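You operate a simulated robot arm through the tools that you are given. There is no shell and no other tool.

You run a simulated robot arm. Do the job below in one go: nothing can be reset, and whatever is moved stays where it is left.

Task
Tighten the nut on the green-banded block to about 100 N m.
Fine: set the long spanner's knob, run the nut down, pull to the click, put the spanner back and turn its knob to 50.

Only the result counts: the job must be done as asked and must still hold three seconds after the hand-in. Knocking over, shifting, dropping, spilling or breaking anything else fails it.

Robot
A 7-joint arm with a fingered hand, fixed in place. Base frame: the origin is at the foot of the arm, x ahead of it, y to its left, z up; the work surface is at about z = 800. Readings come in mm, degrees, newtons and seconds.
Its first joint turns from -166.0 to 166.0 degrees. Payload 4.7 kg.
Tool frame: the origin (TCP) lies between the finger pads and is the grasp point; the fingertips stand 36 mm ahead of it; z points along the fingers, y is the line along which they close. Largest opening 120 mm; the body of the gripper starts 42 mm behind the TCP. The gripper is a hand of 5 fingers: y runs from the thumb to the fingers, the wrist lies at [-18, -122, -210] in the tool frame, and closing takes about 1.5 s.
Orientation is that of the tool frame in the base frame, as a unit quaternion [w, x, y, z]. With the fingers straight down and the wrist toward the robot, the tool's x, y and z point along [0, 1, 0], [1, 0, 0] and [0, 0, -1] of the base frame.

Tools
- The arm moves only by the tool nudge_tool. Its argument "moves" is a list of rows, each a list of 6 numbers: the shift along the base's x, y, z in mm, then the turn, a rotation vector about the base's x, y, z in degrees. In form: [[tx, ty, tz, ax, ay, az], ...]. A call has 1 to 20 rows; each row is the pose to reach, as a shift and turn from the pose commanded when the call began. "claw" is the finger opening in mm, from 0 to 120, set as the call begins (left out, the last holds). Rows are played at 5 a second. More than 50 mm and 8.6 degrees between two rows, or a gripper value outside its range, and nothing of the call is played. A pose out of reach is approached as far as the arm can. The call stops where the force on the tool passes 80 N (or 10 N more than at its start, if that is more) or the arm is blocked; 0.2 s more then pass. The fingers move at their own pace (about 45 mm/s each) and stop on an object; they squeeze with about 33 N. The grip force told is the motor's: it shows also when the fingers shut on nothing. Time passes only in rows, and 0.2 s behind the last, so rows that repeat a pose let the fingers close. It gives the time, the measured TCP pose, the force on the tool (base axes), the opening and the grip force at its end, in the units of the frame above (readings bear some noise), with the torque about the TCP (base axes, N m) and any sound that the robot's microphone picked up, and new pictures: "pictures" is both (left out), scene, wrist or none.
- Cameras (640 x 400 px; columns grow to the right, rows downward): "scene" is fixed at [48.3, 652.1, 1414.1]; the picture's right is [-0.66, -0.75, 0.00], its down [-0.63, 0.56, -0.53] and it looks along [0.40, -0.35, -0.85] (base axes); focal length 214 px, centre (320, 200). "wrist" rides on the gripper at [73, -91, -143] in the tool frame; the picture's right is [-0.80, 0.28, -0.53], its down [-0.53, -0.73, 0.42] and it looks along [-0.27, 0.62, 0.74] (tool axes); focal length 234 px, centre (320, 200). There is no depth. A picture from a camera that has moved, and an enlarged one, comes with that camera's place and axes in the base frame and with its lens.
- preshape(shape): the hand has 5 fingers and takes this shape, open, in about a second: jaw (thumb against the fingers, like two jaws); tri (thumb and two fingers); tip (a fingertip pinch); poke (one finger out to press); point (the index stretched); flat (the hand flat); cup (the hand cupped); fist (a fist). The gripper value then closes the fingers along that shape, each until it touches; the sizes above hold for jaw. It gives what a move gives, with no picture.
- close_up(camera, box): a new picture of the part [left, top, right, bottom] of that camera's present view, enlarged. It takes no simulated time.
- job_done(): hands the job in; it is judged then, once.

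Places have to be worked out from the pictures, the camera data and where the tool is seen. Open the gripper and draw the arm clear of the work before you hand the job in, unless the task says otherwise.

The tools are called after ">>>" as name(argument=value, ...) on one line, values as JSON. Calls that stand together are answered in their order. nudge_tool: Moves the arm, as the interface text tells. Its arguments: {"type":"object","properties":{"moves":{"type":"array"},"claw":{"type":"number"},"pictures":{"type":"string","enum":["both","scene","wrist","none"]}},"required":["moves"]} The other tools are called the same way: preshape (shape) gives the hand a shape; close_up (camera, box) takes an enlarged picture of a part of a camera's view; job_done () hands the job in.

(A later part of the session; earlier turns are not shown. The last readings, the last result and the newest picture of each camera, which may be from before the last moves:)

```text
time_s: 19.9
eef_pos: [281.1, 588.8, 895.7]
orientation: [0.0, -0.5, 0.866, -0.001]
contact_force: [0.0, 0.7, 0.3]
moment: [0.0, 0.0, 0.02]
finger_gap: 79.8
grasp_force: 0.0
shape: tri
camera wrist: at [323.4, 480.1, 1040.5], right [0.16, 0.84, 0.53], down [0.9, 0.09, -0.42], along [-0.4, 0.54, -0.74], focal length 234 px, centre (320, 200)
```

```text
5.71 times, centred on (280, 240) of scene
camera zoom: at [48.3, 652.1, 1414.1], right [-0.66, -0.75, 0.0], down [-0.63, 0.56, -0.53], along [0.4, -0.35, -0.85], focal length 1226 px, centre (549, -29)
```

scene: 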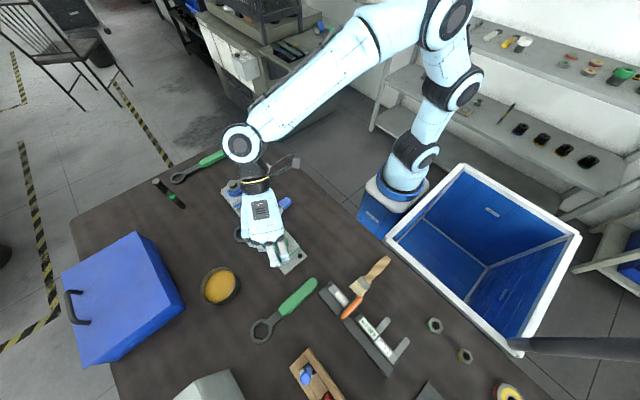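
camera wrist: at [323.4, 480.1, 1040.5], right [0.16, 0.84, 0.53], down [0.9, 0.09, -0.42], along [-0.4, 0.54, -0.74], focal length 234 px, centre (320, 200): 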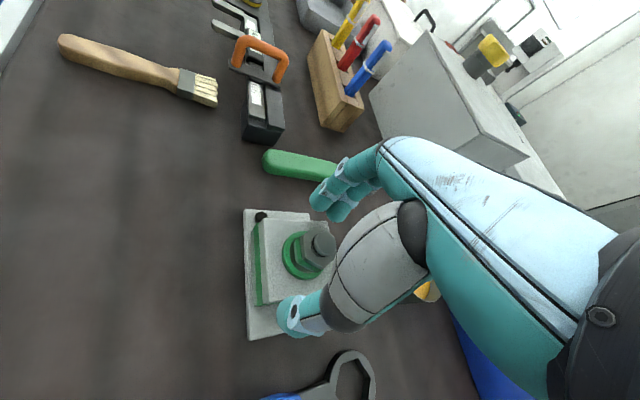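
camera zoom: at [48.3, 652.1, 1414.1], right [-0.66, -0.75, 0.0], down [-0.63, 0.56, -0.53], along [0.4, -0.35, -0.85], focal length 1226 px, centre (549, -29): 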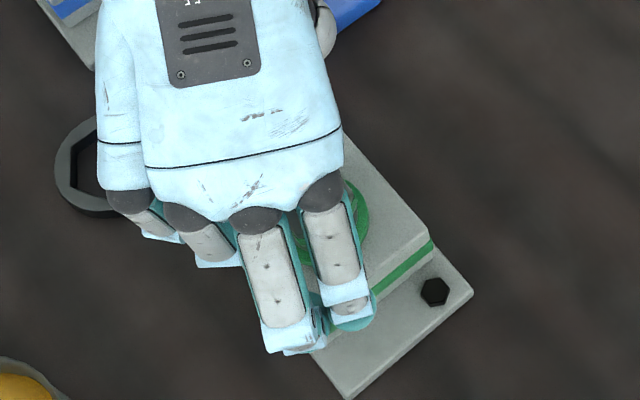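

The nut is between the thumb and the fingers. I close on it.

>>> nudge_tool(moves=[[0, 0, -1, 0, 0, 0], [0, 0, -1, 0, 0, 0], [0, 0, -1, 0, 0, 0], [0, 0, -1, 0, 0, 0], [0, 0, -1, 0, 0, 0], [0, 0, -1, 0, 0, 0], [0, 0, -1, 0, 0, 0]], claw=12, pictures="wrist")

>>> close_up(camera="wrist", box=[220, 160, 380, 340])

```text
time_s: 21.5
eef_pos: [281.1, 589.0, 895.7]
orientation: [0.0, -0.5, 0.866, 0.001]
contact_force: [-1.3, 0.0, -0.3]
moment: [0.0, 0.09, 0.02]
finger_gap: 26.0
grasp_force: 33.0
shape: tri
camera wrist: at [323.2, 480.2, 1039.3], right [0.16, 0.84, 0.52], down [0.9, 0.09, -0.42], along [-0.4, 0.54, -0.74], focal length 234 px, centre (320, 200)
```

wrist: 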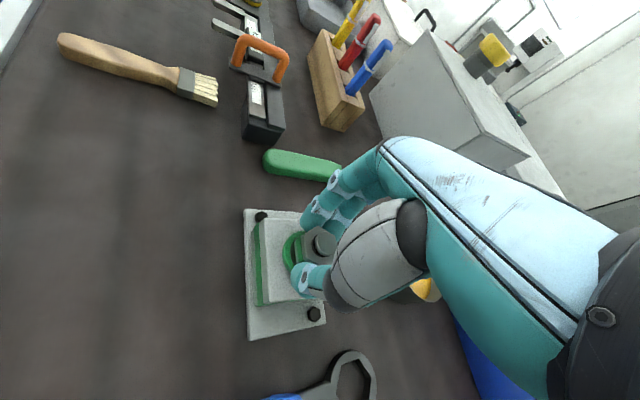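

```text
2.22 times, centred on (300, 250) of wrist
camera zoom: at [323.2, 480.2, 1039.3], right [0.16, 0.84, 0.52], down [0.9, 0.09, -0.42], along [-0.4, 0.54, -0.74], focal length 520 px, centre (364, 89)
```

zoom: 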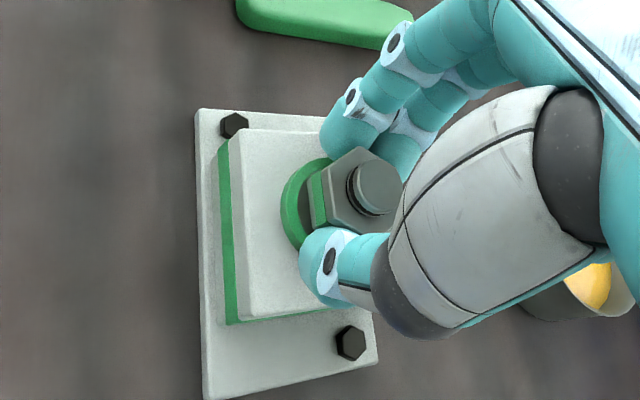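

Gripped at 33 N on the flats. I turn clockwise (negative about z) and watch the moment to see if it spins freely.

>>> nudge_tool(moves=[[0, 0, 0, 0, 0, -6], [0, 0, 0, 0, 0, -12], [0, 0, 0, 0, 0, -18], [0, 0, 0, 0, 0, -24], [0, 0, 0, 0, 0, -30], [0, 0, 0, 0, 0, -36], [0, 0, 0, 0, 0, -42], [0, 0, 0, 0, 0, -48], [0, 0, 0, 0, 0, -54], [0, 0, 0, 0, 0, -60], [0, 0, 0, 0, 0, -60]], pictures="wrist")

>>> close_up(camera="wrist", box=[220, 160, 380, 340])

```text
time_s: 23.9
eef_pos: [280.6, 588.6, 893.0]
orientation: [0.0, 0.0, 1.0, -0.001]
contact_force: [-7.2, -4.7, -20.6]
moment: [-0.14, 0.15, 0.09]
finger_gap: 24.9
grasp_force: 32.8
shape: tri
camera wrist: at [207.1, 498.2, 1038.4], right [0.8, 0.28, 0.52], down [0.53, -0.73, -0.42], along [0.27, 0.62, -0.74], focal length 234 px, centre (320, 200)
```

wrist: 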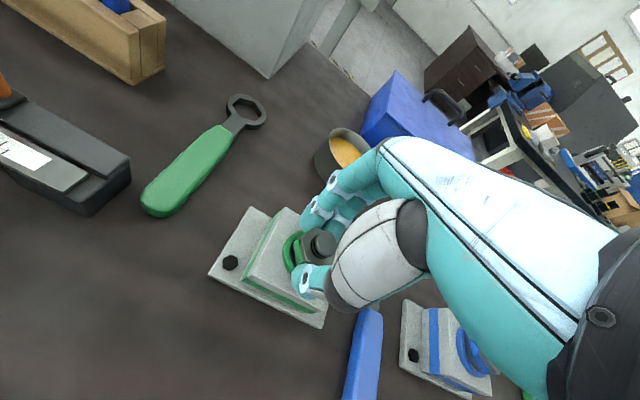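

```text
2.22 times, centred on (300, 250) of wrist
camera zoom: at [207.1, 498.2, 1038.4], right [0.8, 0.28, 0.52], down [0.53, -0.73, -0.42], along [0.27, 0.62, -0.74], focal length 520 px, centre (364, 89)
```

zoom: 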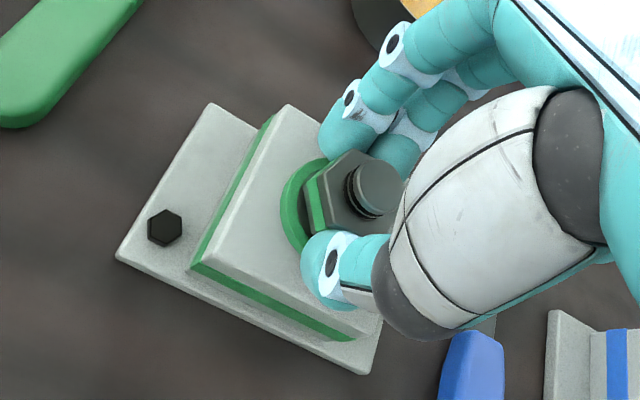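

The nut spins freely and draws the hand down (−20 N in z), so it is threading. I continue clockwise 60° while lowering a little to follow it.

>>> nudge_tool(moves=[[0, 0, -2, 0, 0, 0], [0, 0, -2.2, 0, 0, -6], [0, 0, -2.4, 0, 0, -12], [0, 0, -2.6, 0, 0, -18], [0, 0, -2.8, 0, 0, -24], [0, 0, -3, 0, 0, -30], [0, 0, -3.2, 0, 0, -36], [0, 0, -3.4, 0, 0, -42], [0, 0, -3.6, 0, 0, -48], [0, 0, -3.8, 0, 0, -54], [0, 0, -4, 0, 0, -60], [0, 0, -4, 0, 0, -60]], pictures="wrist")

>>> close_up(camera="wrist", box=[220, 160, 380, 340])

```text
time_s: 26.5
eef_pos: [281.2, 589.8, 891.2]
orientation: [0.0, 0.501, 0.865, -0.001]
contact_force: [-8.5, 2.9, -4.5]
moment: [0.09, 0.16, 0.11]
finger_gap: 24.6
grasp_force: 33.0
shape: tri
camera wrist: at [164.6, 606.0, 1035.4], right [0.64, -0.56, 0.53], down [-0.37, -0.83, -0.42], along [0.67, 0.08, -0.74], focal length 234 px, centre (320, 200)
```

wrist: 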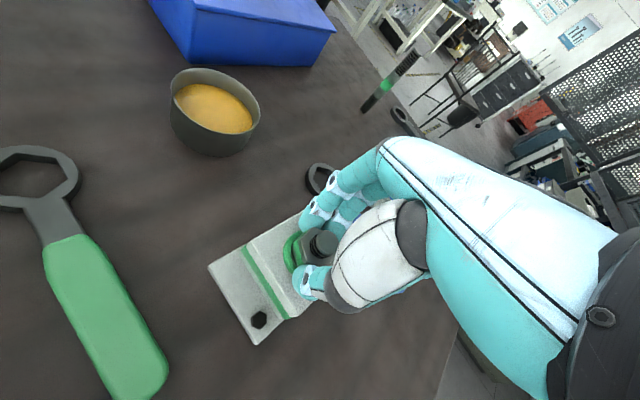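

```text
2.22 times, centred on (300, 250) of wrist
camera zoom: at [164.6, 606.0, 1035.4], right [0.64, -0.56, 0.53], down [-0.37, -0.83, -0.42], along [0.67, 0.08, -0.74], focal length 520 px, centre (364, 89)
```

zoom: 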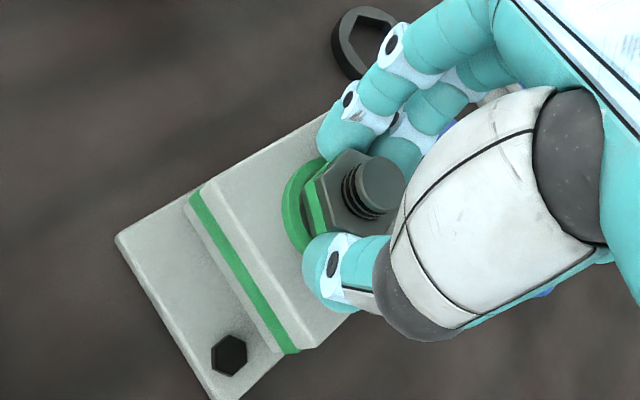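

It's still running freely and more thread shows above the nut. I continue another 60° clockwise, following down by 1 mm.

>>> nudge_tool(moves=[[0, 0, -0.3, 0, 0, -6], [0, 0, -0.6, 0, 0, -12], [0, 0, -0.8, 0, 0, -18], [0, 0, -1, 0, 0, -24], [0, 0, -1.2, 0, 0, -30], [0, 0, -1.4, 0, 0, -36], [0, 0, -1.6, 0, 0, -42], [0, 0, -1.8, 0, 0, -48], [0, 0, -2, 0, 0, -54], [0, 0, -2.2, 0, 0, -60], [0, 0, -2.2, 0, 0, -60]], pictures="wrist")

>>> close_up(camera="wrist", box=[220, 160, 380, 340])

```text
time_s: 28.9
eef_pos: [280.3, 590.4, 889.2]
orientation: [0.0, 0.867, 0.499, 0.001]
contact_force: [4.6, 9.9, 7.9]
moment: [-0.06, -0.37, 0.34]
finger_gap: 24.7
grasp_force: 33.2
shape: tri
camera wrist: at [237.6, 698.0, 1034.0], right [-0.16, -0.84, 0.52], down [-0.9, -0.09, -0.43], along [0.4, -0.54, -0.74], focal length 234 px, centre (320, 200)
```

wrist: 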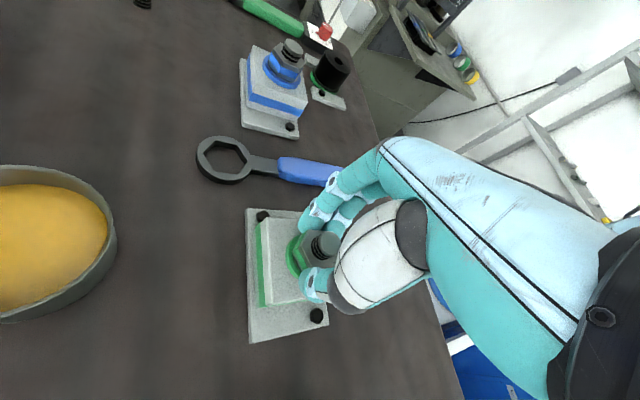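

```text
2.22 times, centred on (300, 250) of wrist
camera zoom: at [237.6, 698.0, 1034.0], right [-0.16, -0.84, 0.52], down [-0.9, -0.09, -0.43], along [0.4, -0.54, -0.74], focal length 520 px, centre (364, 89)
```

zoom: 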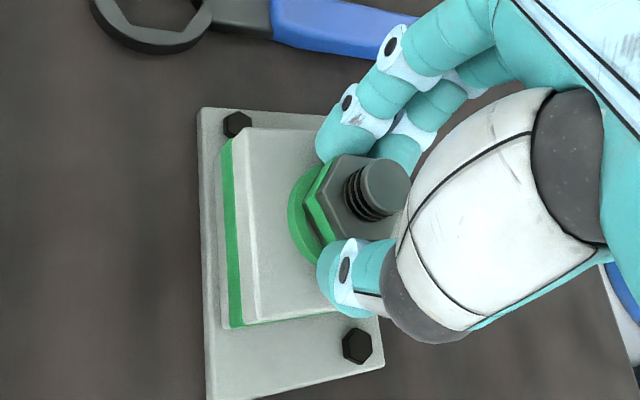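

The moment about z rose to 0.34 N·m, which may be seating. I turn 24° more at constant height to see whether it rises further.

>>> nudge_tool(moves=[[0, 0, 0.3, 0, 0, -6], [0, 0, 0.3, 0, 0, -12], [0, 0, 0.3, 0, 0, -18], [0, 0, 0.3, 0, 0, -24], [0, 0, 0.3, 0, 0, -24]], pictures="wrist")

>>> close_up(camera="wrist", box=[220, 160, 380, 340])

```text
time_s: 30.1
eef_pos: [279.7, 590.4, 888.7]
orientation: [0.0, 0.951, 0.308, 0.001]
contact_force: [10.7, 7.9, 9.1]
moment: [-0.13, -0.54, 0.37]
finger_gap: 24.4
grasp_force: 33.1
shape: tri
camera wrist: at [285.8, 706.0, 1033.3], right [-0.49, -0.7, 0.53], down [-0.86, 0.28, -0.42], along [0.15, -0.66, -0.74], focal length 234 px, centre (320, 200)
```

wrist: 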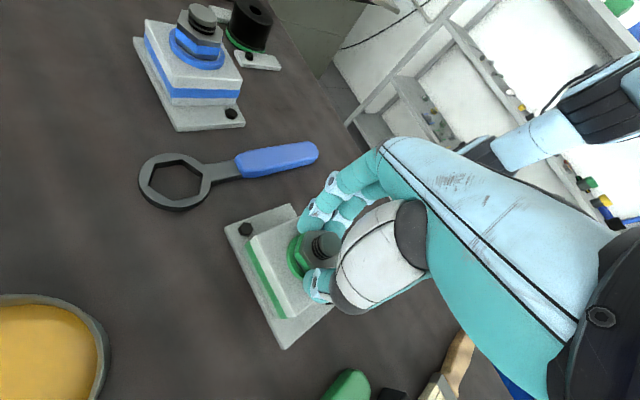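

```text
2.22 times, centred on (300, 250) of wrist
camera zoom: at [285.8, 706.0, 1033.3], right [-0.49, -0.7, 0.53], down [-0.86, 0.28, -0.42], along [0.15, -0.66, -0.74], focal length 520 px, centre (364, 89)
```

zoom: 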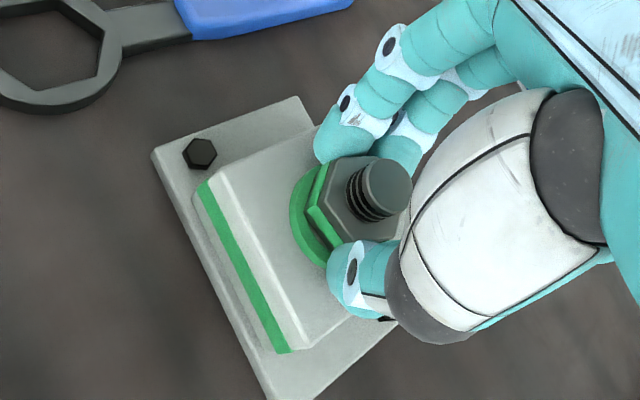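

The nut still turns with the hand; the light upward force suggests the fingertips now brush the washer. I open, lift 25 mm, and rotate back +180° for another stroke.

>>> nudge_tool(moves=[[0, 0, 0, 0, 0, 0], [0, 0, 0, 0, 0, 0], [0, 0, 0, 0, 0, 0], [0, 0, 10, 0, 0, 0], [0, 0, 28, 0, 0, 0], [0, 0, 28, 0, 0, 8], [0, 0, 28, 0, 0, 16], [0, 0, 28, 0, 0, 24], [0, 0, 28, 0, 0, 32], [0, 0, 28, 0, 0, 40], [0, 0, 28, 0, 0, 48], [0, 0, 28, 0, 0, 56], [0, 0, 28, 0, 0, 64], [0, 0, 28, 0, 0, 72], [0, 0, 28, 0, 0, 80], [0, 0, 28, 0, 0, 88], [0, 0, 28, 0, 0, 96], [0, 0, 28, 0, 0, 104], [0, 0, 28, 0, 0, 112]], claw=65, pictures="wrist")

>>> close_up(camera="wrist", box=[220, 200, 340, 310])

```text
time_s: 34.1
eef_pos: [280.6, 589.8, 918.3]
orientation: [0.0, 0.275, 0.961, 0.001]
contact_force: [0.5, -0.5, -0.3]
moment: [-0.01, 0.01, -0.03]
finger_gap: 64.5
grasp_force: 0.1
shape: tri
camera wrist: at [169.9, 550.0, 1061.7], right [0.83, -0.19, 0.53], down [0.07, -0.9, -0.42], along [0.55, 0.39, -0.74], focal length 234 px, centre (320, 200)
```

wrist: 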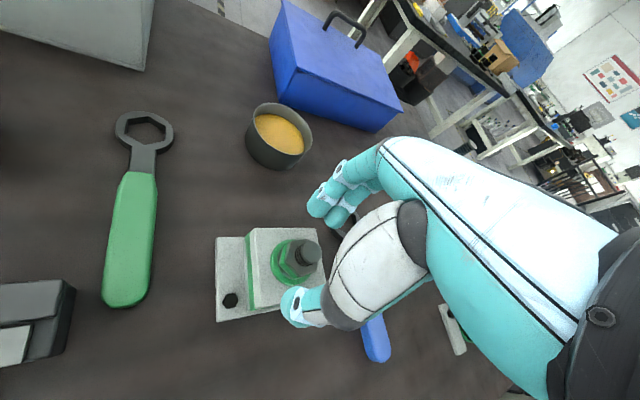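

```text
3.64 times, centred on (280, 255) of wrist
camera zoom: at [169.9, 550.0, 1061.7], right [0.83, -0.19, 0.53], down [0.07, -0.9, -0.42], along [0.55, 0.39, -0.74], focal length 852 px, centre (466, 0)
```

zoom: 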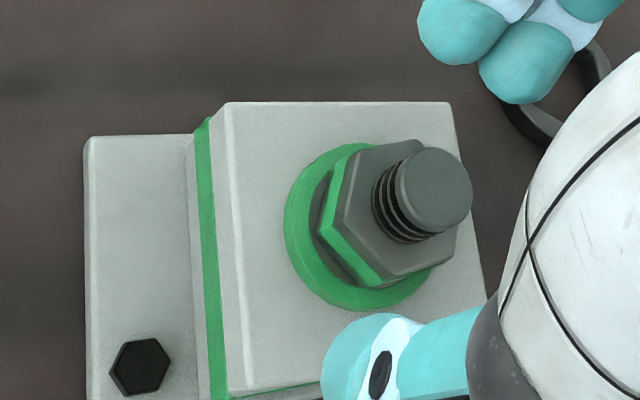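

>>> close_up(camera="wrist", box=[266, 232, 326, 286])

```text
7.41 times, centred on (296, 259) of wrist
camera zoom: at [169.9, 550.0, 1061.7], right [0.83, -0.19, 0.53], down [0.07, -0.9, -0.42], along [0.55, 0.39, -0.74], focal length 1735 px, centre (498, -237)
```

zoom: 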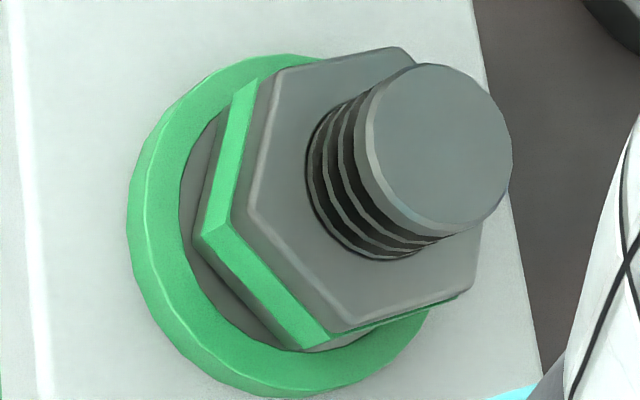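

Comparing orientations, the nut followed about 170° and then the fingers slipped — it is seated finger-tight, its corners now at about 8°+60k, top z≈871. Now I rise and travel to above the long spanner's handle, turning the hand back to yaw 0.

>>> nudge_tool(moves=[[0, 0, 45, 0, 0, 0], [0, 0, 85, 0, 0, 0], [41, -4, 95, 0, 0, -5.3], [83, -7, 95, 0, 0, -10.6], [124, -11, 95, 0, 0, -15.9], [166, -15, 95, 0, 0, -21.2], [207, -18, 95, 0, 0, -26.5], [249, -22, 95, 0, 0, -31.8], [290, -26, 95, 0, 0, -37.1], [332, -30, 95, 0, 0, -42.4], [373, -33, 95, 0, 0, -47.7], [414, -37, 90, 0, 0, -53], [455, -41, 80, 0, 0, -58], [455, -41, 60, 0, 0, -58], [455, -41, 60, 0, 0, -58]], claw=80, pictures="both")

>>> preshape(shape="jaw")

>>> close_up(camera="wrist", box=[80, 100, 400, 300])

```text
time_s: 37.3
eef_pos: [734.7, 547.6, 976.8]
orientation: [-0.001, 0.707, 0.707, 0.0]
contact_force: [0.2, -0.1, 0.1]
moment: [-0.01, 0.03, 0.01]
finger_gap: 79.8
grasp_force: 0.0
shape: tri
camera wrist: at [643.4, 620.0, 1121.0], right [0.28, -0.8, 0.53], down [-0.73, -0.53, -0.42], along [0.62, -0.27, -0.74], focal length 234 px, centre (320, 200)
```

scene: 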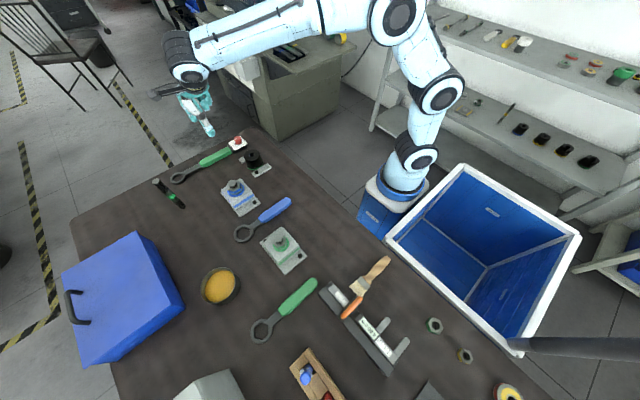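
wrist: 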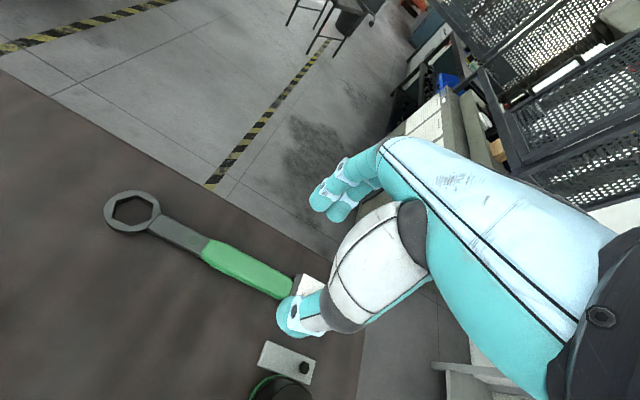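

```text
time_s: 38.2
eef_pos: [734.7, 548.1, 978.2]
orientation: [0.0, 0.707, 0.707, 0.0]
contact_force: [0.1, 0.6, -0.2]
moment: [0.0, 0.0, 0.0]
finger_gap: 119.7
grasp_force: 0.0
shape: jaw
```

```text
2.00 times, centred on (240, 200) of wrist
camera zoom: at [643.1, 620.1, 1121.0], right [0.28, -0.8, 0.53], down [-0.73, -0.53, -0.42], along [0.62, -0.27, -0.74], focal length 468 px, centre (480, 200)
```

zoom: 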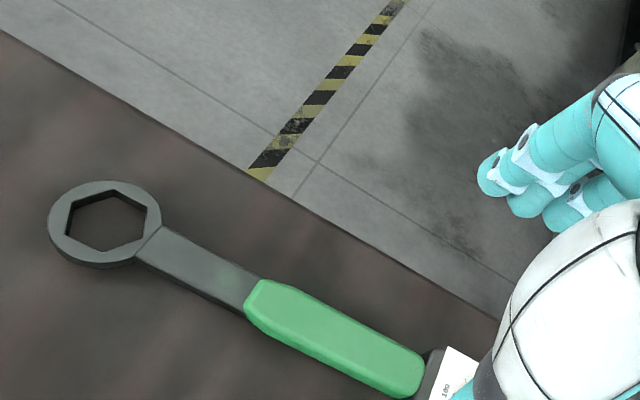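

I enlarge the ring and handle from here to triangulate their heights.

>>> close_up(camera="wrist", box=[96, 180, 176, 240])

>>> close_up(camera="wrist", box=[190, 225, 310, 315])

```text
6.67 times, centred on (136, 210) of wrist
camera zoom: at [643.1, 620.1, 1121.0], right [0.28, -0.8, 0.53], down [-0.73, -0.53, -0.42], along [0.62, -0.27, -0.74], focal length 1561 px, centre (1547, 133)
```

zoom: 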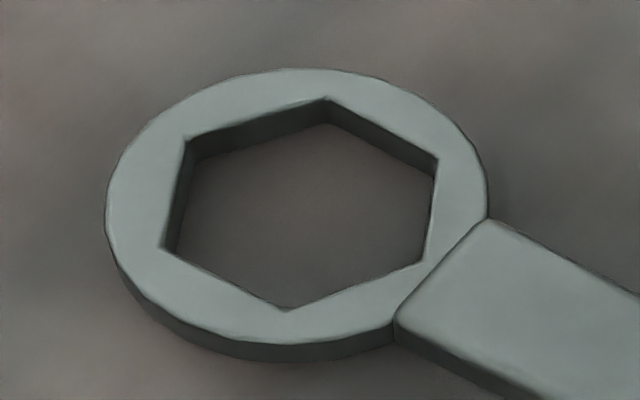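

```text
4.44 times, centred on (250, 270) of wrist
camera zoom: at [643.1, 620.1, 1121.0], right [0.28, -0.8, 0.53], down [-0.73, -0.53, -0.42], along [0.62, -0.27, -0.74], focal length 1041 px, centre (631, -111)
```

zoom: 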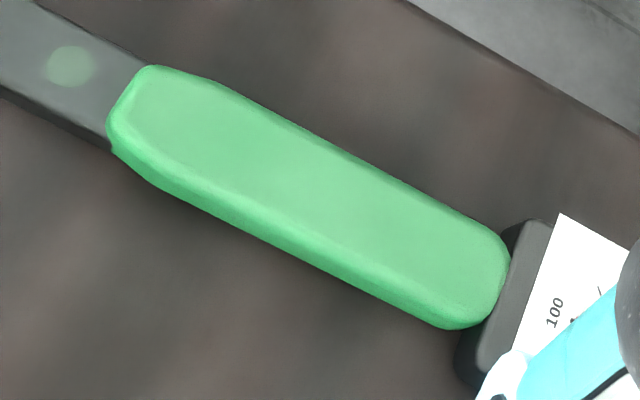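

Ring hole is ~34 mm across flats (nut ~32), axis along -y at x≈737.5, ring centre (738, 711). In jaw the fingers sit at tool-x ≈ +3…-65, so I aim the TCP at y≈578 and lower to z≈885 above the handle first.

>>> nudge_tool(moves=[[2.8, 30, 0, 0, 0, 0], [2.8, 30, -40, 0, 0, 0], [2.8, 30, -80, 0, 0, 0], [2.8, 30, -92, 0, 0, 0], [2.8, 30, -92, 0, 0, 0]], claw=80, pictures="both")

>>> close_up(camera="wrist", box=[200, 120, 440, 340])

>>> close_up(camera="scene", box=[150, 100, 270, 190])

```text
time_s: 39.4
eef_pos: [737.0, 580.4, 885.9]
orientation: [0.0, 0.707, 0.707, 0.0]
contact_force: [-0.5, -0.7, -0.1]
moment: [0.01, 0.02, 0.01]
finger_gap: 80.4
grasp_force: 0.0
shape: jaw
camera wrist: at [645.7, 652.6, 1029.6], right [0.28, -0.8, 0.53], down [-0.73, -0.53, -0.42], along [0.62, -0.27, -0.74], focal length 234 px, centre (320, 200)
```

scene: 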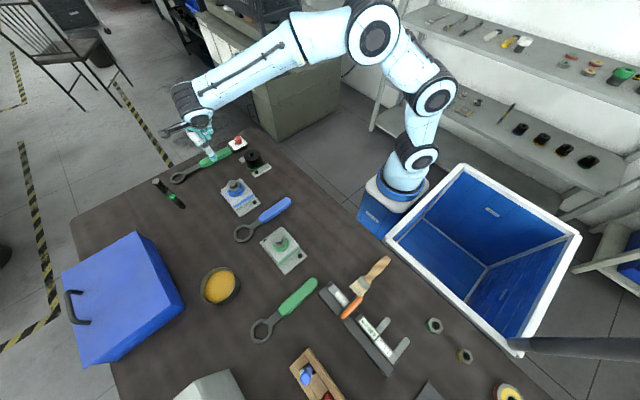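
wrist: 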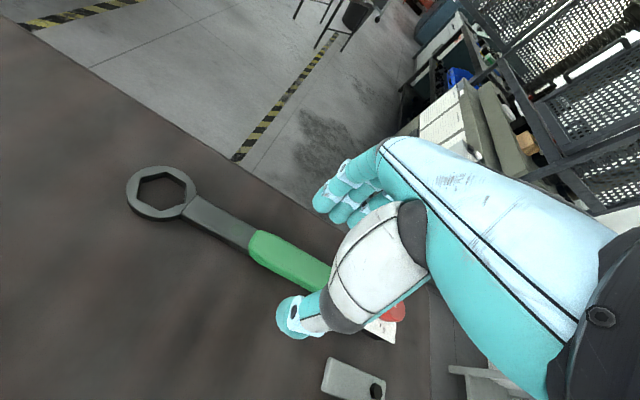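

```text
1.82 times, centred on (320, 230) of wrist
camera zoom: at [645.7, 652.6, 1029.6], right [0.28, -0.8, 0.53], down [-0.73, -0.53, -0.42], along [0.62, -0.27, -0.74], focal length 426 px, centre (320, 146)
```

zoom: 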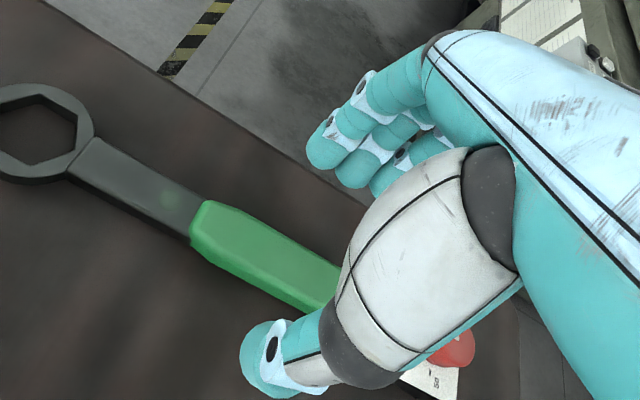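

```text
4.44 times, centred on (210, 145) of scene
camera zoom: at [48.3, 652.1, 1414.1], right [-0.66, -0.75, 0.0], down [-0.63, 0.56, -0.53], along [0.4, -0.35, -0.85], focal length 953 px, centre (809, 444)
```

zoom: 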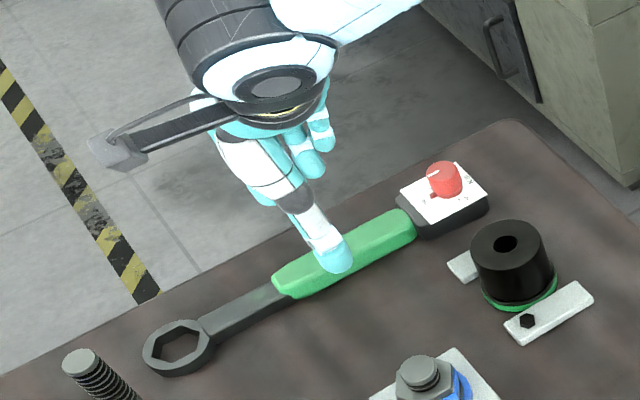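

The handle is lined up between thumb and fingers. I lower to z≈842 with the hand open, watching for contact with the table.

>>> nudge_tool(moves=[[0.5, -1, -15, 0, 0, 0], [0.5, -1, -28, 0, 0, 0], [0.5, -1, -36, 0, 0, 0], [0.5, -1, -41, 0, 0, 0], [0.5, -1, -43, 0, 0, 0], [0.5, -1, -43, 0, 0, 0]], claw=75, pictures="both")

>>> close_up(camera="wrist", box=[200, 120, 440, 340])

>>> close_up(camera="scene", box=[150, 100, 270, 190])

```text
time_s: 40.8
eef_pos: [738.8, 578.0, 841.6]
orientation: [0.0, 0.707, 0.707, 0.0]
contact_force: [0.0, 0.8, 0.8]
moment: [0.02, -0.03, 0.0]
finger_gap: 75.6
grasp_force: 0.1
shape: jaw
camera wrist: at [646.8, 650.0, 986.6], right [0.28, -0.8, 0.53], down [-0.73, -0.53, -0.42], along [0.62, -0.27, -0.74], focal length 234 px, centre (320, 200)
```

scene: 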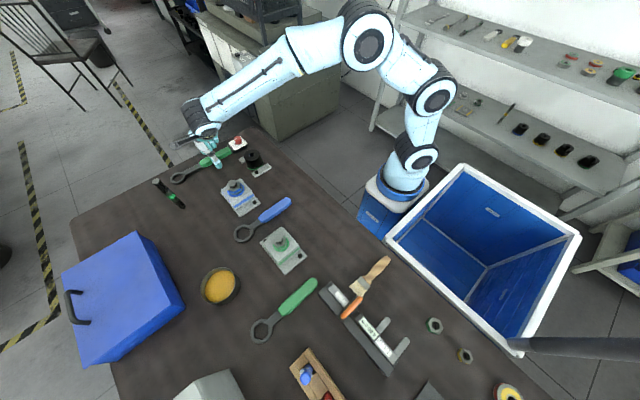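
wrist: 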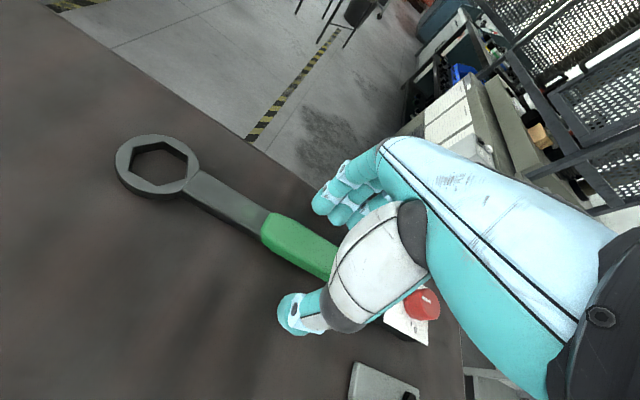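

```text
1.82 times, centred on (320, 230) of wrist
camera zoom: at [646.8, 650.0, 986.6], right [0.28, -0.8, 0.53], down [-0.73, -0.53, -0.42], along [0.62, -0.27, -0.74], focal length 426 px, centre (320, 146)
```

zoom: 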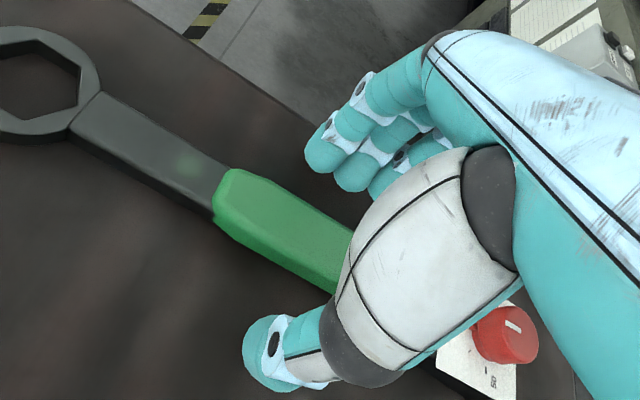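

```text
4.44 times, centred on (210, 145) of scene
camera zoom: at [48.3, 652.1, 1414.1], right [-0.66, -0.75, 0.0], down [-0.63, 0.56, -0.53], along [0.4, -0.35, -0.85], focal length 953 px, centre (809, 444)
```

zoom: 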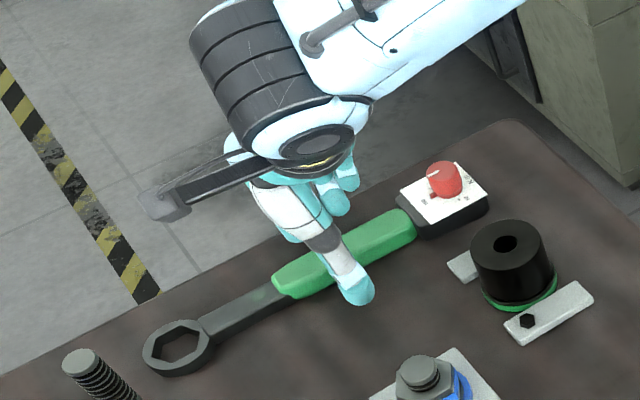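

No contact yet at z≈842. I lower 2 mm more and close on the handle.

>>> nudge_tool(moves=[[0, 0, -2, 0, 0, 0], [0, 0, -2, 0, 0, 0], [0, 0, -2, 0, 0, 0], [0, 0, -2, 0, 0, 0], [0, 0, -2, 0, 0, 0], [0, 0, -2, 0, 0, 0], [0, 0, -2, 0, 0, 0], [0, 0, -2, 0, 0, 0]], claw=5, pictures="both")

>>> close_up(camera="wrist", box=[200, 120, 440, 340])

>>> close_up(camera="scene", box=[150, 100, 270, 190])

```text
time_s: 42.6
eef_pos: [738.4, 577.9, 841.5]
orientation: [0.0, 0.708, 0.707, -0.001]
contact_force: [-0.1, -0.2, -0.8]
moment: [-0.01, -0.04, 0.14]
finger_gap: 24.9
grasp_force: 32.4
shape: jaw
camera wrist: at [647.1, 649.9, 984.5], right [0.28, -0.8, 0.53], down [-0.73, -0.53, -0.42], along [0.62, -0.27, -0.74], focal length 234 px, centre (320, 200)
```

scene: 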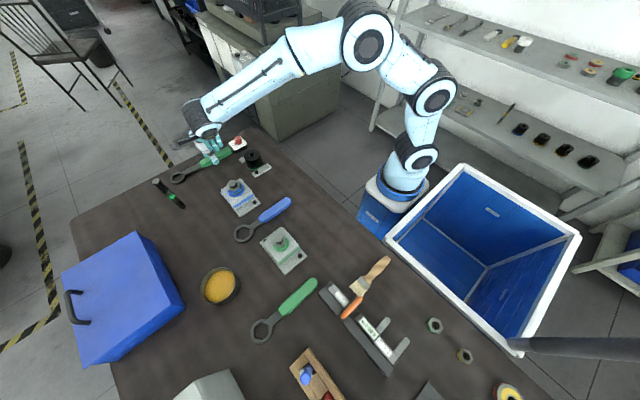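
wrist: 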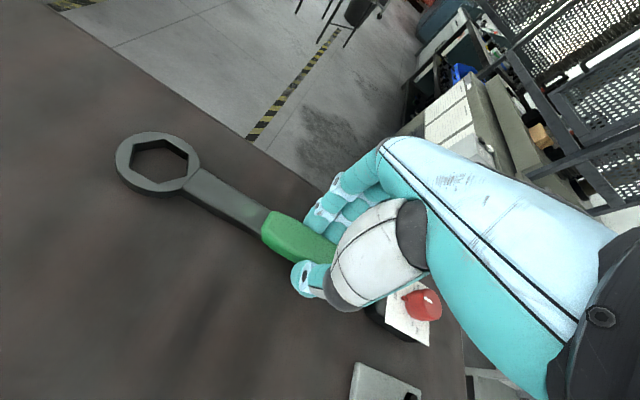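

```text
1.82 times, centred on (320, 230) of wrist
camera zoom: at [647.1, 649.9, 984.5], right [0.28, -0.8, 0.53], down [-0.73, -0.53, -0.42], along [0.62, -0.27, -0.74], focal length 426 px, centre (320, 146)
```

zoom: 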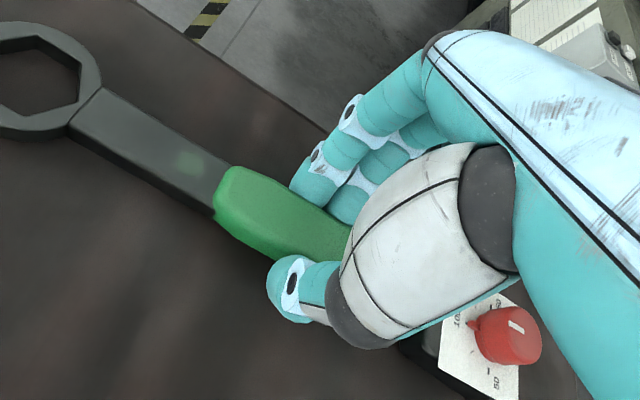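

```text
4.44 times, centred on (210, 145) of scene
camera zoom: at [48.3, 652.1, 1414.1], right [-0.66, -0.75, 0.0], down [-0.63, 0.56, -0.53], along [0.4, -0.35, -0.85], focal length 953 px, centre (809, 444)
```

zoom: 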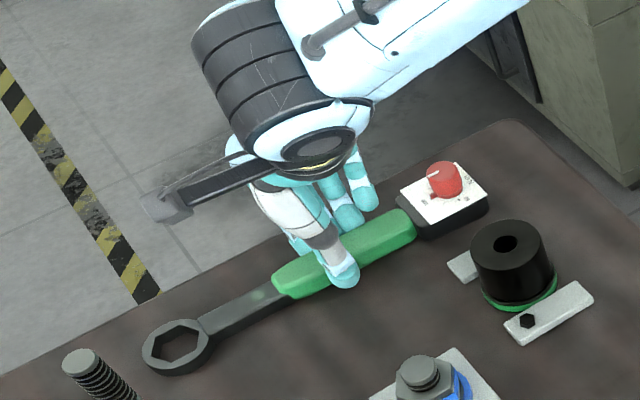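

The handle is gripped (gap 24.9 mm, 32 N). I lift a little, 15 mm, and check that the spanner comes along level.

>>> nudge_tool(moves=[[0, 0, 2, 0, 0, 0], [0, 0, 5, 0, 0, 0], [0, 0, 10, 0, 0, 0], [0, 0, 16, 0, 0, 0], [0, 0, 16, 0, 0, 0], [0, 0, 16, 0, 0, 0]], pictures="both")

>>> close_up(camera="scene", box=[150, 100, 270, 190])

```text
time_s: 44.0
eef_pos: [739.0, 577.7, 856.4]
orientation: [-0.001, 0.707, 0.707, -0.001]
contact_force: [0.1, 0.1, -4.3]
moment: [0.1, -0.03, 0.01]
finger_gap: 24.8
grasp_force: 32.9
shape: jaw
camera wrist: at [646.6, 649.5, 1000.0], right [0.28, -0.8, 0.53], down [-0.73, -0.53, -0.42], along [0.62, -0.27, -0.74], focal length 234 px, centre (320, 200)
```

scene: 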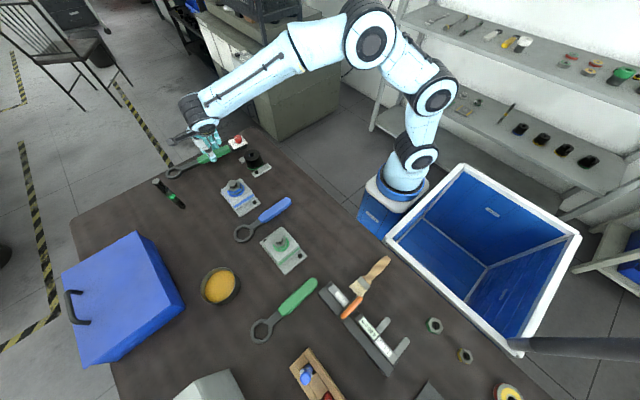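
wrist: 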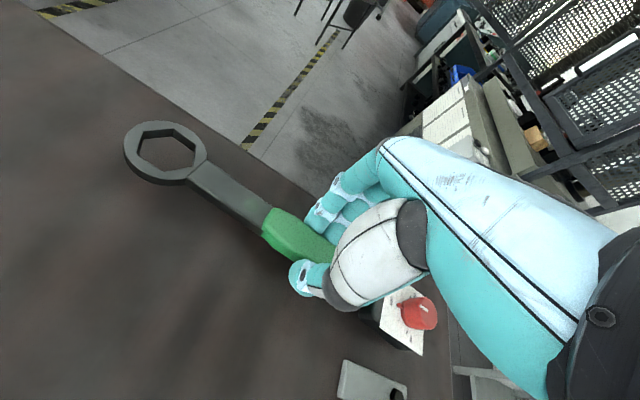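

```text
4.44 times, centred on (210, 145) of scene
camera zoom: at [48.3, 652.1, 1414.1], right [-0.66, -0.75, 0.0], down [-0.63, 0.56, -0.53], along [0.4, -0.35, -0.85], focal length 953 px, centre (809, 444)
```

zoom: 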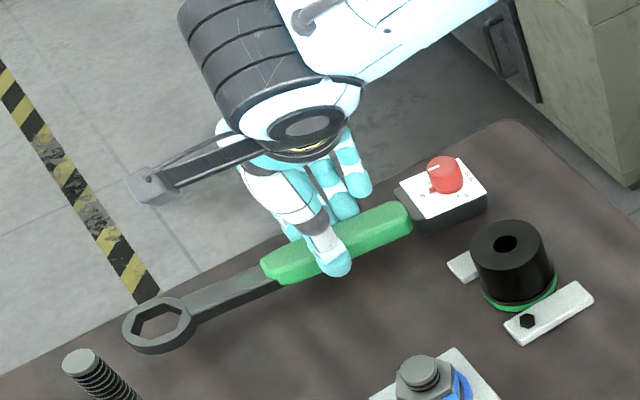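

The ring rose but the tail stayed on the table: the grip is too far from the centre of mass. I set it back down, open, and rise to regrip closer to the tail.

>>> nudge_tool(moves=[[0, 0, -6, 0, 0, 0], [0, 0, -12, 0, 0, 0], [0, 0, -16, 0, 0, 0], [0, 0, -16, 0, 0, 0]], pictures="none")

>>> nudge_tool(moves=[[0, 0, 0, 0, 0, 0], [0, 0, 0, 0, 0, 0], [0, 0, 0, 0, 0, 0], [0, 0, 0, 0, 0, 0], [0, 0, 20, 0, 0, 0], [0, 0, 60, 0, 0, 0], [0, 0, 100, 0, 0, 0], [0, 0, 100, 0, 0, 0]], claw=80, pictures="wrist")

>>> preshape(shape="tri")

>>> close_up(camera="scene", box=[150, 100, 270, 190])

>>> close_up(camera="wrist", box=[80, 120, 400, 320])

```text
time_s: 45.0
eef_pos: [739.2, 578.0, 840.8]
orientation: [0.0, 0.707, 0.707, 0.0]
contact_force: [0.3, -0.1, -2.3]
moment: [-0.01, -0.01, 0.05]
finger_gap: 24.8
grasp_force: 33.0
shape: jaw
```

```text
time_s: 46.8
eef_pos: [739.2, 576.9, 938.7]
orientation: [-0.001, 0.707, 0.707, 0.0]
contact_force: [0.5, 0.1, 0.0]
moment: [-0.03, -0.02, -0.01]
finger_gap: 79.7
grasp_force: 0.0
shape: jaw
camera wrist: at [647.3, 650.1, 1083.5], right [0.28, -0.8, 0.53], down [-0.73, -0.53, -0.42], along [0.62, -0.27, -0.74], focal length 234 px, centre (320, 200)
```

wrist: 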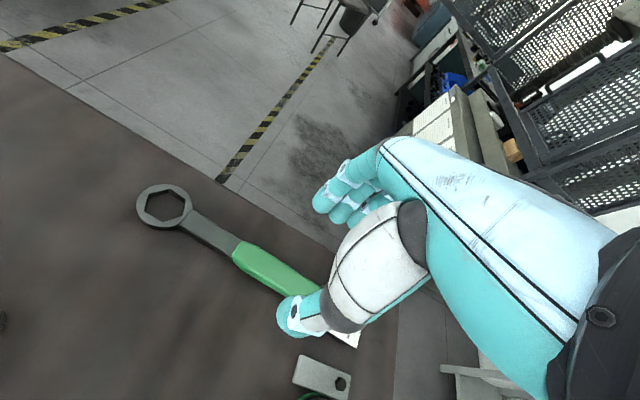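

```text
time_s: 47.7
eef_pos: [738.5, 578.4, 939.4]
orientation: [0.0, 0.707, 0.707, 0.001]
contact_force: [-0.4, -0.2, 1.3]
moment: [0.0, 0.01, 0.03]
finger_gap: 120.0
grasp_force: 0.1
shape: tri
```

```text
4.44 times, centred on (210, 145) of scene
camera zoom: at [48.3, 652.1, 1414.1], right [-0.66, -0.75, 0.0], down [-0.63, 0.56, -0.53], along [0.4, -0.35, -0.85], focal length 953 px, centre (809, 444)
```

zoom: 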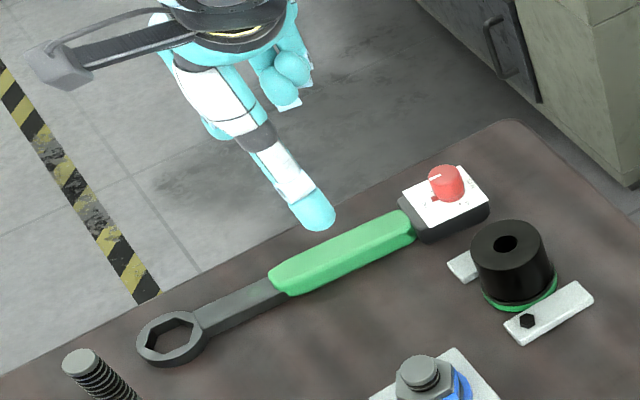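

```text
2.00 times, centred on (240, 220) of wrist
camera zoom: at [647.3, 650.1, 1083.3], right [0.28, -0.8, 0.53], down [-0.73, -0.53, -0.42], along [0.62, -0.27, -0.74], focal length 468 px, centre (480, 160)
```

zoom: 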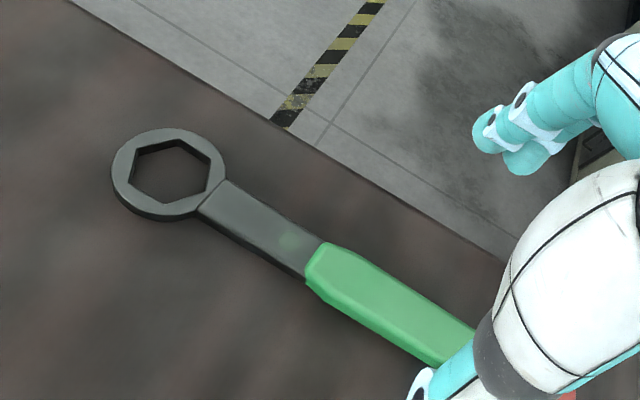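

The spanner lies slightly turned now (ring centre about (749, 711), 2.8° off). I come in with the tri grip nearer the tail at y≈548, yaw −2.8°, and lower beside the handle.

>>> nudge_tool(moves=[[2.8, -30, -20, 0, 0, -2.8], [2.8, -30, -50, 0, 0, -2.8], [2.8, -30, -80, 0, 0, -2.8], [2.8, -30, -92, 0, 0, -2.8], [2.8, -30, -98, 0, 0, -2.8], [2.8, -30, -99, 0, 0, -2.8]], claw=75, pictures="both")

>>> close_up(camera="wrist", box=[200, 120, 440, 340])

>>> close_up(camera="scene", box=[150, 100, 270, 190])

```text
time_s: 49.1
eef_pos: [742.4, 547.4, 841.1]
orientation: [0.0, 0.725, 0.689, 0.0]
contact_force: [-0.1, -0.5, -1.2]
moment: [-0.03, -0.02, -0.01]
finger_gap: 75.6
grasp_force: 0.2
shape: tri
camera wrist: at [654.1, 624.3, 985.8], right [0.24, -0.82, 0.53], down [-0.76, -0.5, -0.42], along [0.61, -0.3, -0.74], focal length 234 px, centre (320, 200)
```

scene: 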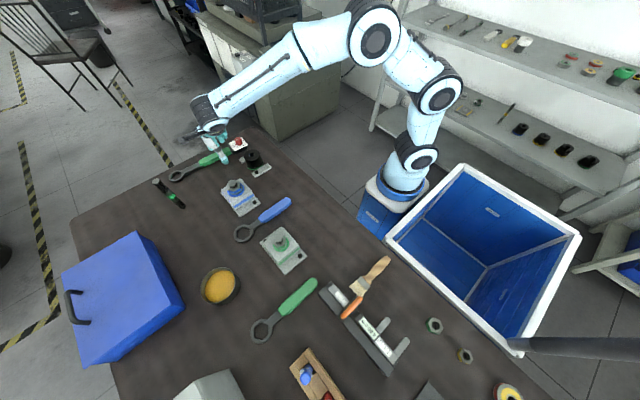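
wrist: 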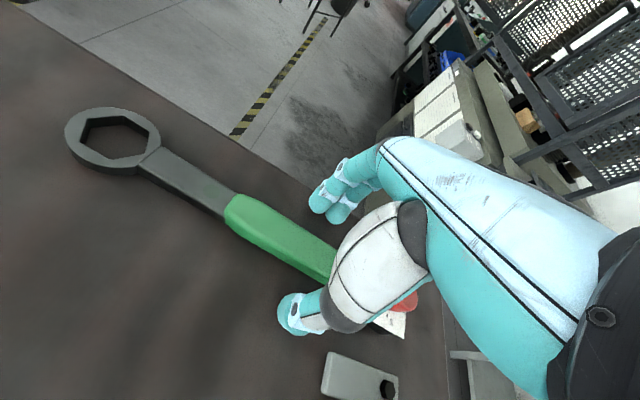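

```text
1.82 times, centred on (320, 230) of wrist
camera zoom: at [654.1, 624.3, 985.8], right [0.24, -0.82, 0.53], down [-0.76, -0.5, -0.42], along [0.61, -0.3, -0.74], focal length 426 px, centre (320, 146)
```

zoom: 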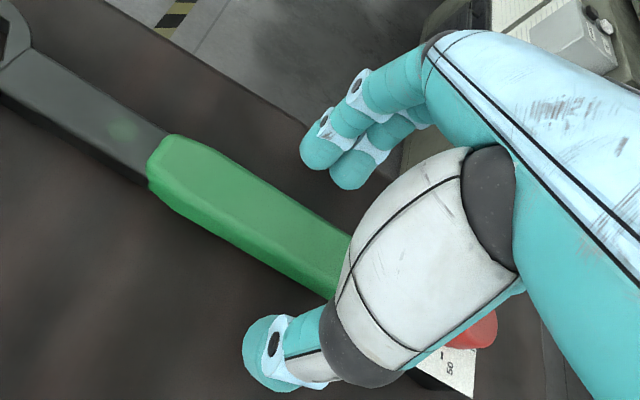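

```text
4.44 times, centred on (210, 145) of scene
camera zoom: at [48.3, 652.1, 1414.1], right [-0.66, -0.75, 0.0], down [-0.63, 0.56, -0.53], along [0.4, -0.35, -0.85], focal length 953 px, centre (809, 444)
```

zoom: 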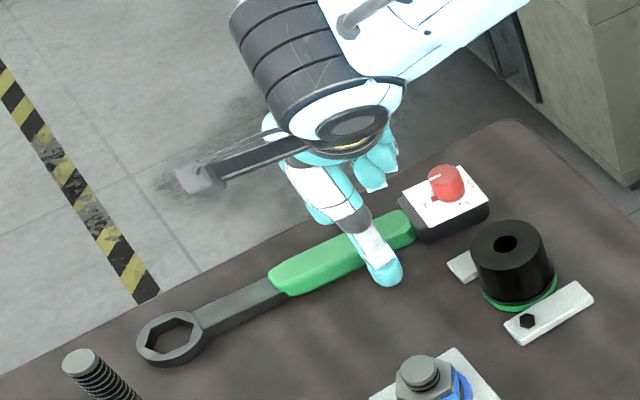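

Well lined up around the handle nearer the tail. I close the tri grip and then lift 15 mm as a test.

>>> nudge_tool(moves=[[0, 0, -1.5, 0, 0, 0], [0, 0, -1.5, 0, 0, 0], [0, 0, -1.5, 0, 0, 0], [0, 0, -1.5, 0, 0, 0], [0, 0, -1.5, 0, 0, 0], [0, 0, -1.5, 0, 0, 0], [0, 0, -1.5, 0, 0, 0], [0, 0, -1.5, 0, 0, 0]], claw=5, pictures="none")

>>> nudge_tool(moves=[[0, 0, 3, 0, 0, 0], [0, 0, 6, 0, 0, 0], [0, 0, 11, 0, 0, 0], [0, 0, 16, 0, 0, 0], [0, 0, 16, 0, 0, 0], [0, 0, 16, 0, 0, 0]], pictures="both")

>>> close_up(camera="scene", box=[150, 100, 270, 190])

```text
time_s: 50.9
eef_pos: [741.2, 548.0, 840.1]
orientation: [0.0, 0.725, 0.689, 0.0]
contact_force: [-0.5, -0.1, 0.5]
moment: [-0.01, 0.03, 0.0]
finger_gap: 24.2
grasp_force: 33.2
shape: tri
```

```text
time_s: 52.3
eef_pos: [741.7, 548.5, 855.8]
orientation: [0.0, 0.724, 0.689, 0.001]
contact_force: [-0.5, 0.0, -5.2]
moment: [-0.02, -0.03, -0.01]
finger_gap: 23.7
grasp_force: 32.6
shape: tri
camera wrist: at [653.5, 624.4, 1000.0], right [0.24, -0.82, 0.53], down [-0.76, -0.5, -0.42], along [0.61, -0.3, -0.74], focal length 234 px, centre (320, 200)
```

scene: 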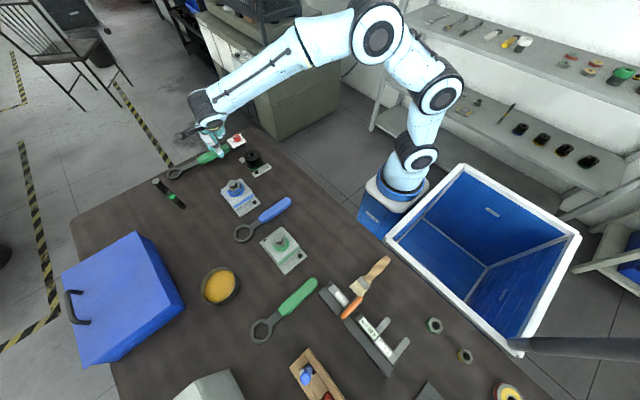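
wrist: 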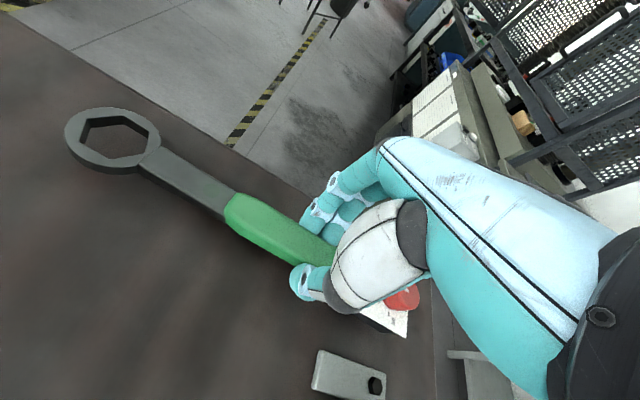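

```text
4.44 times, centred on (210, 145) of scene
camera zoom: at [48.3, 652.1, 1414.1], right [-0.66, -0.75, 0.0], down [-0.63, 0.56, -0.53], along [0.4, -0.35, -0.85], focal length 953 px, centre (809, 444)
```

zoom: 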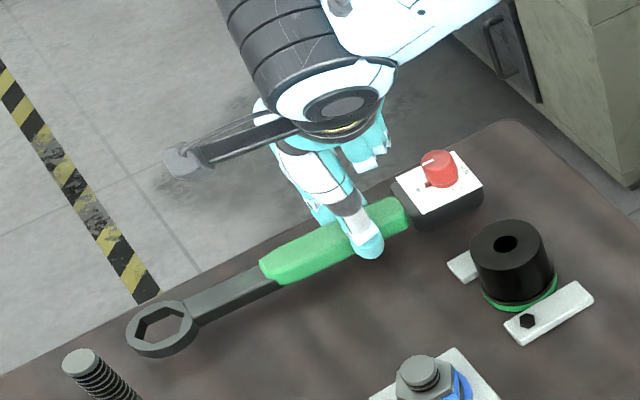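

The spanner now lifts level (5.2 N, no moment) — the grip is at its centre of mass. I enlarge the ring to get its position in the tool frame.

>>> close_up(camera="wrist", box=[52, 92, 180, 188])

```text
4.17 times, centred on (116, 140) of wrist
camera zoom: at [653.5, 624.4, 1000.0], right [0.24, -0.82, 0.53], down [-0.76, -0.5, -0.42], along [0.61, -0.3, -0.74], focal length 976 px, centre (1170, 450)
```

zoom: 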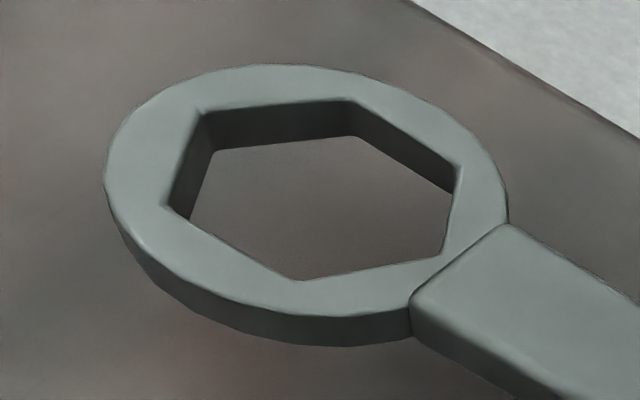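

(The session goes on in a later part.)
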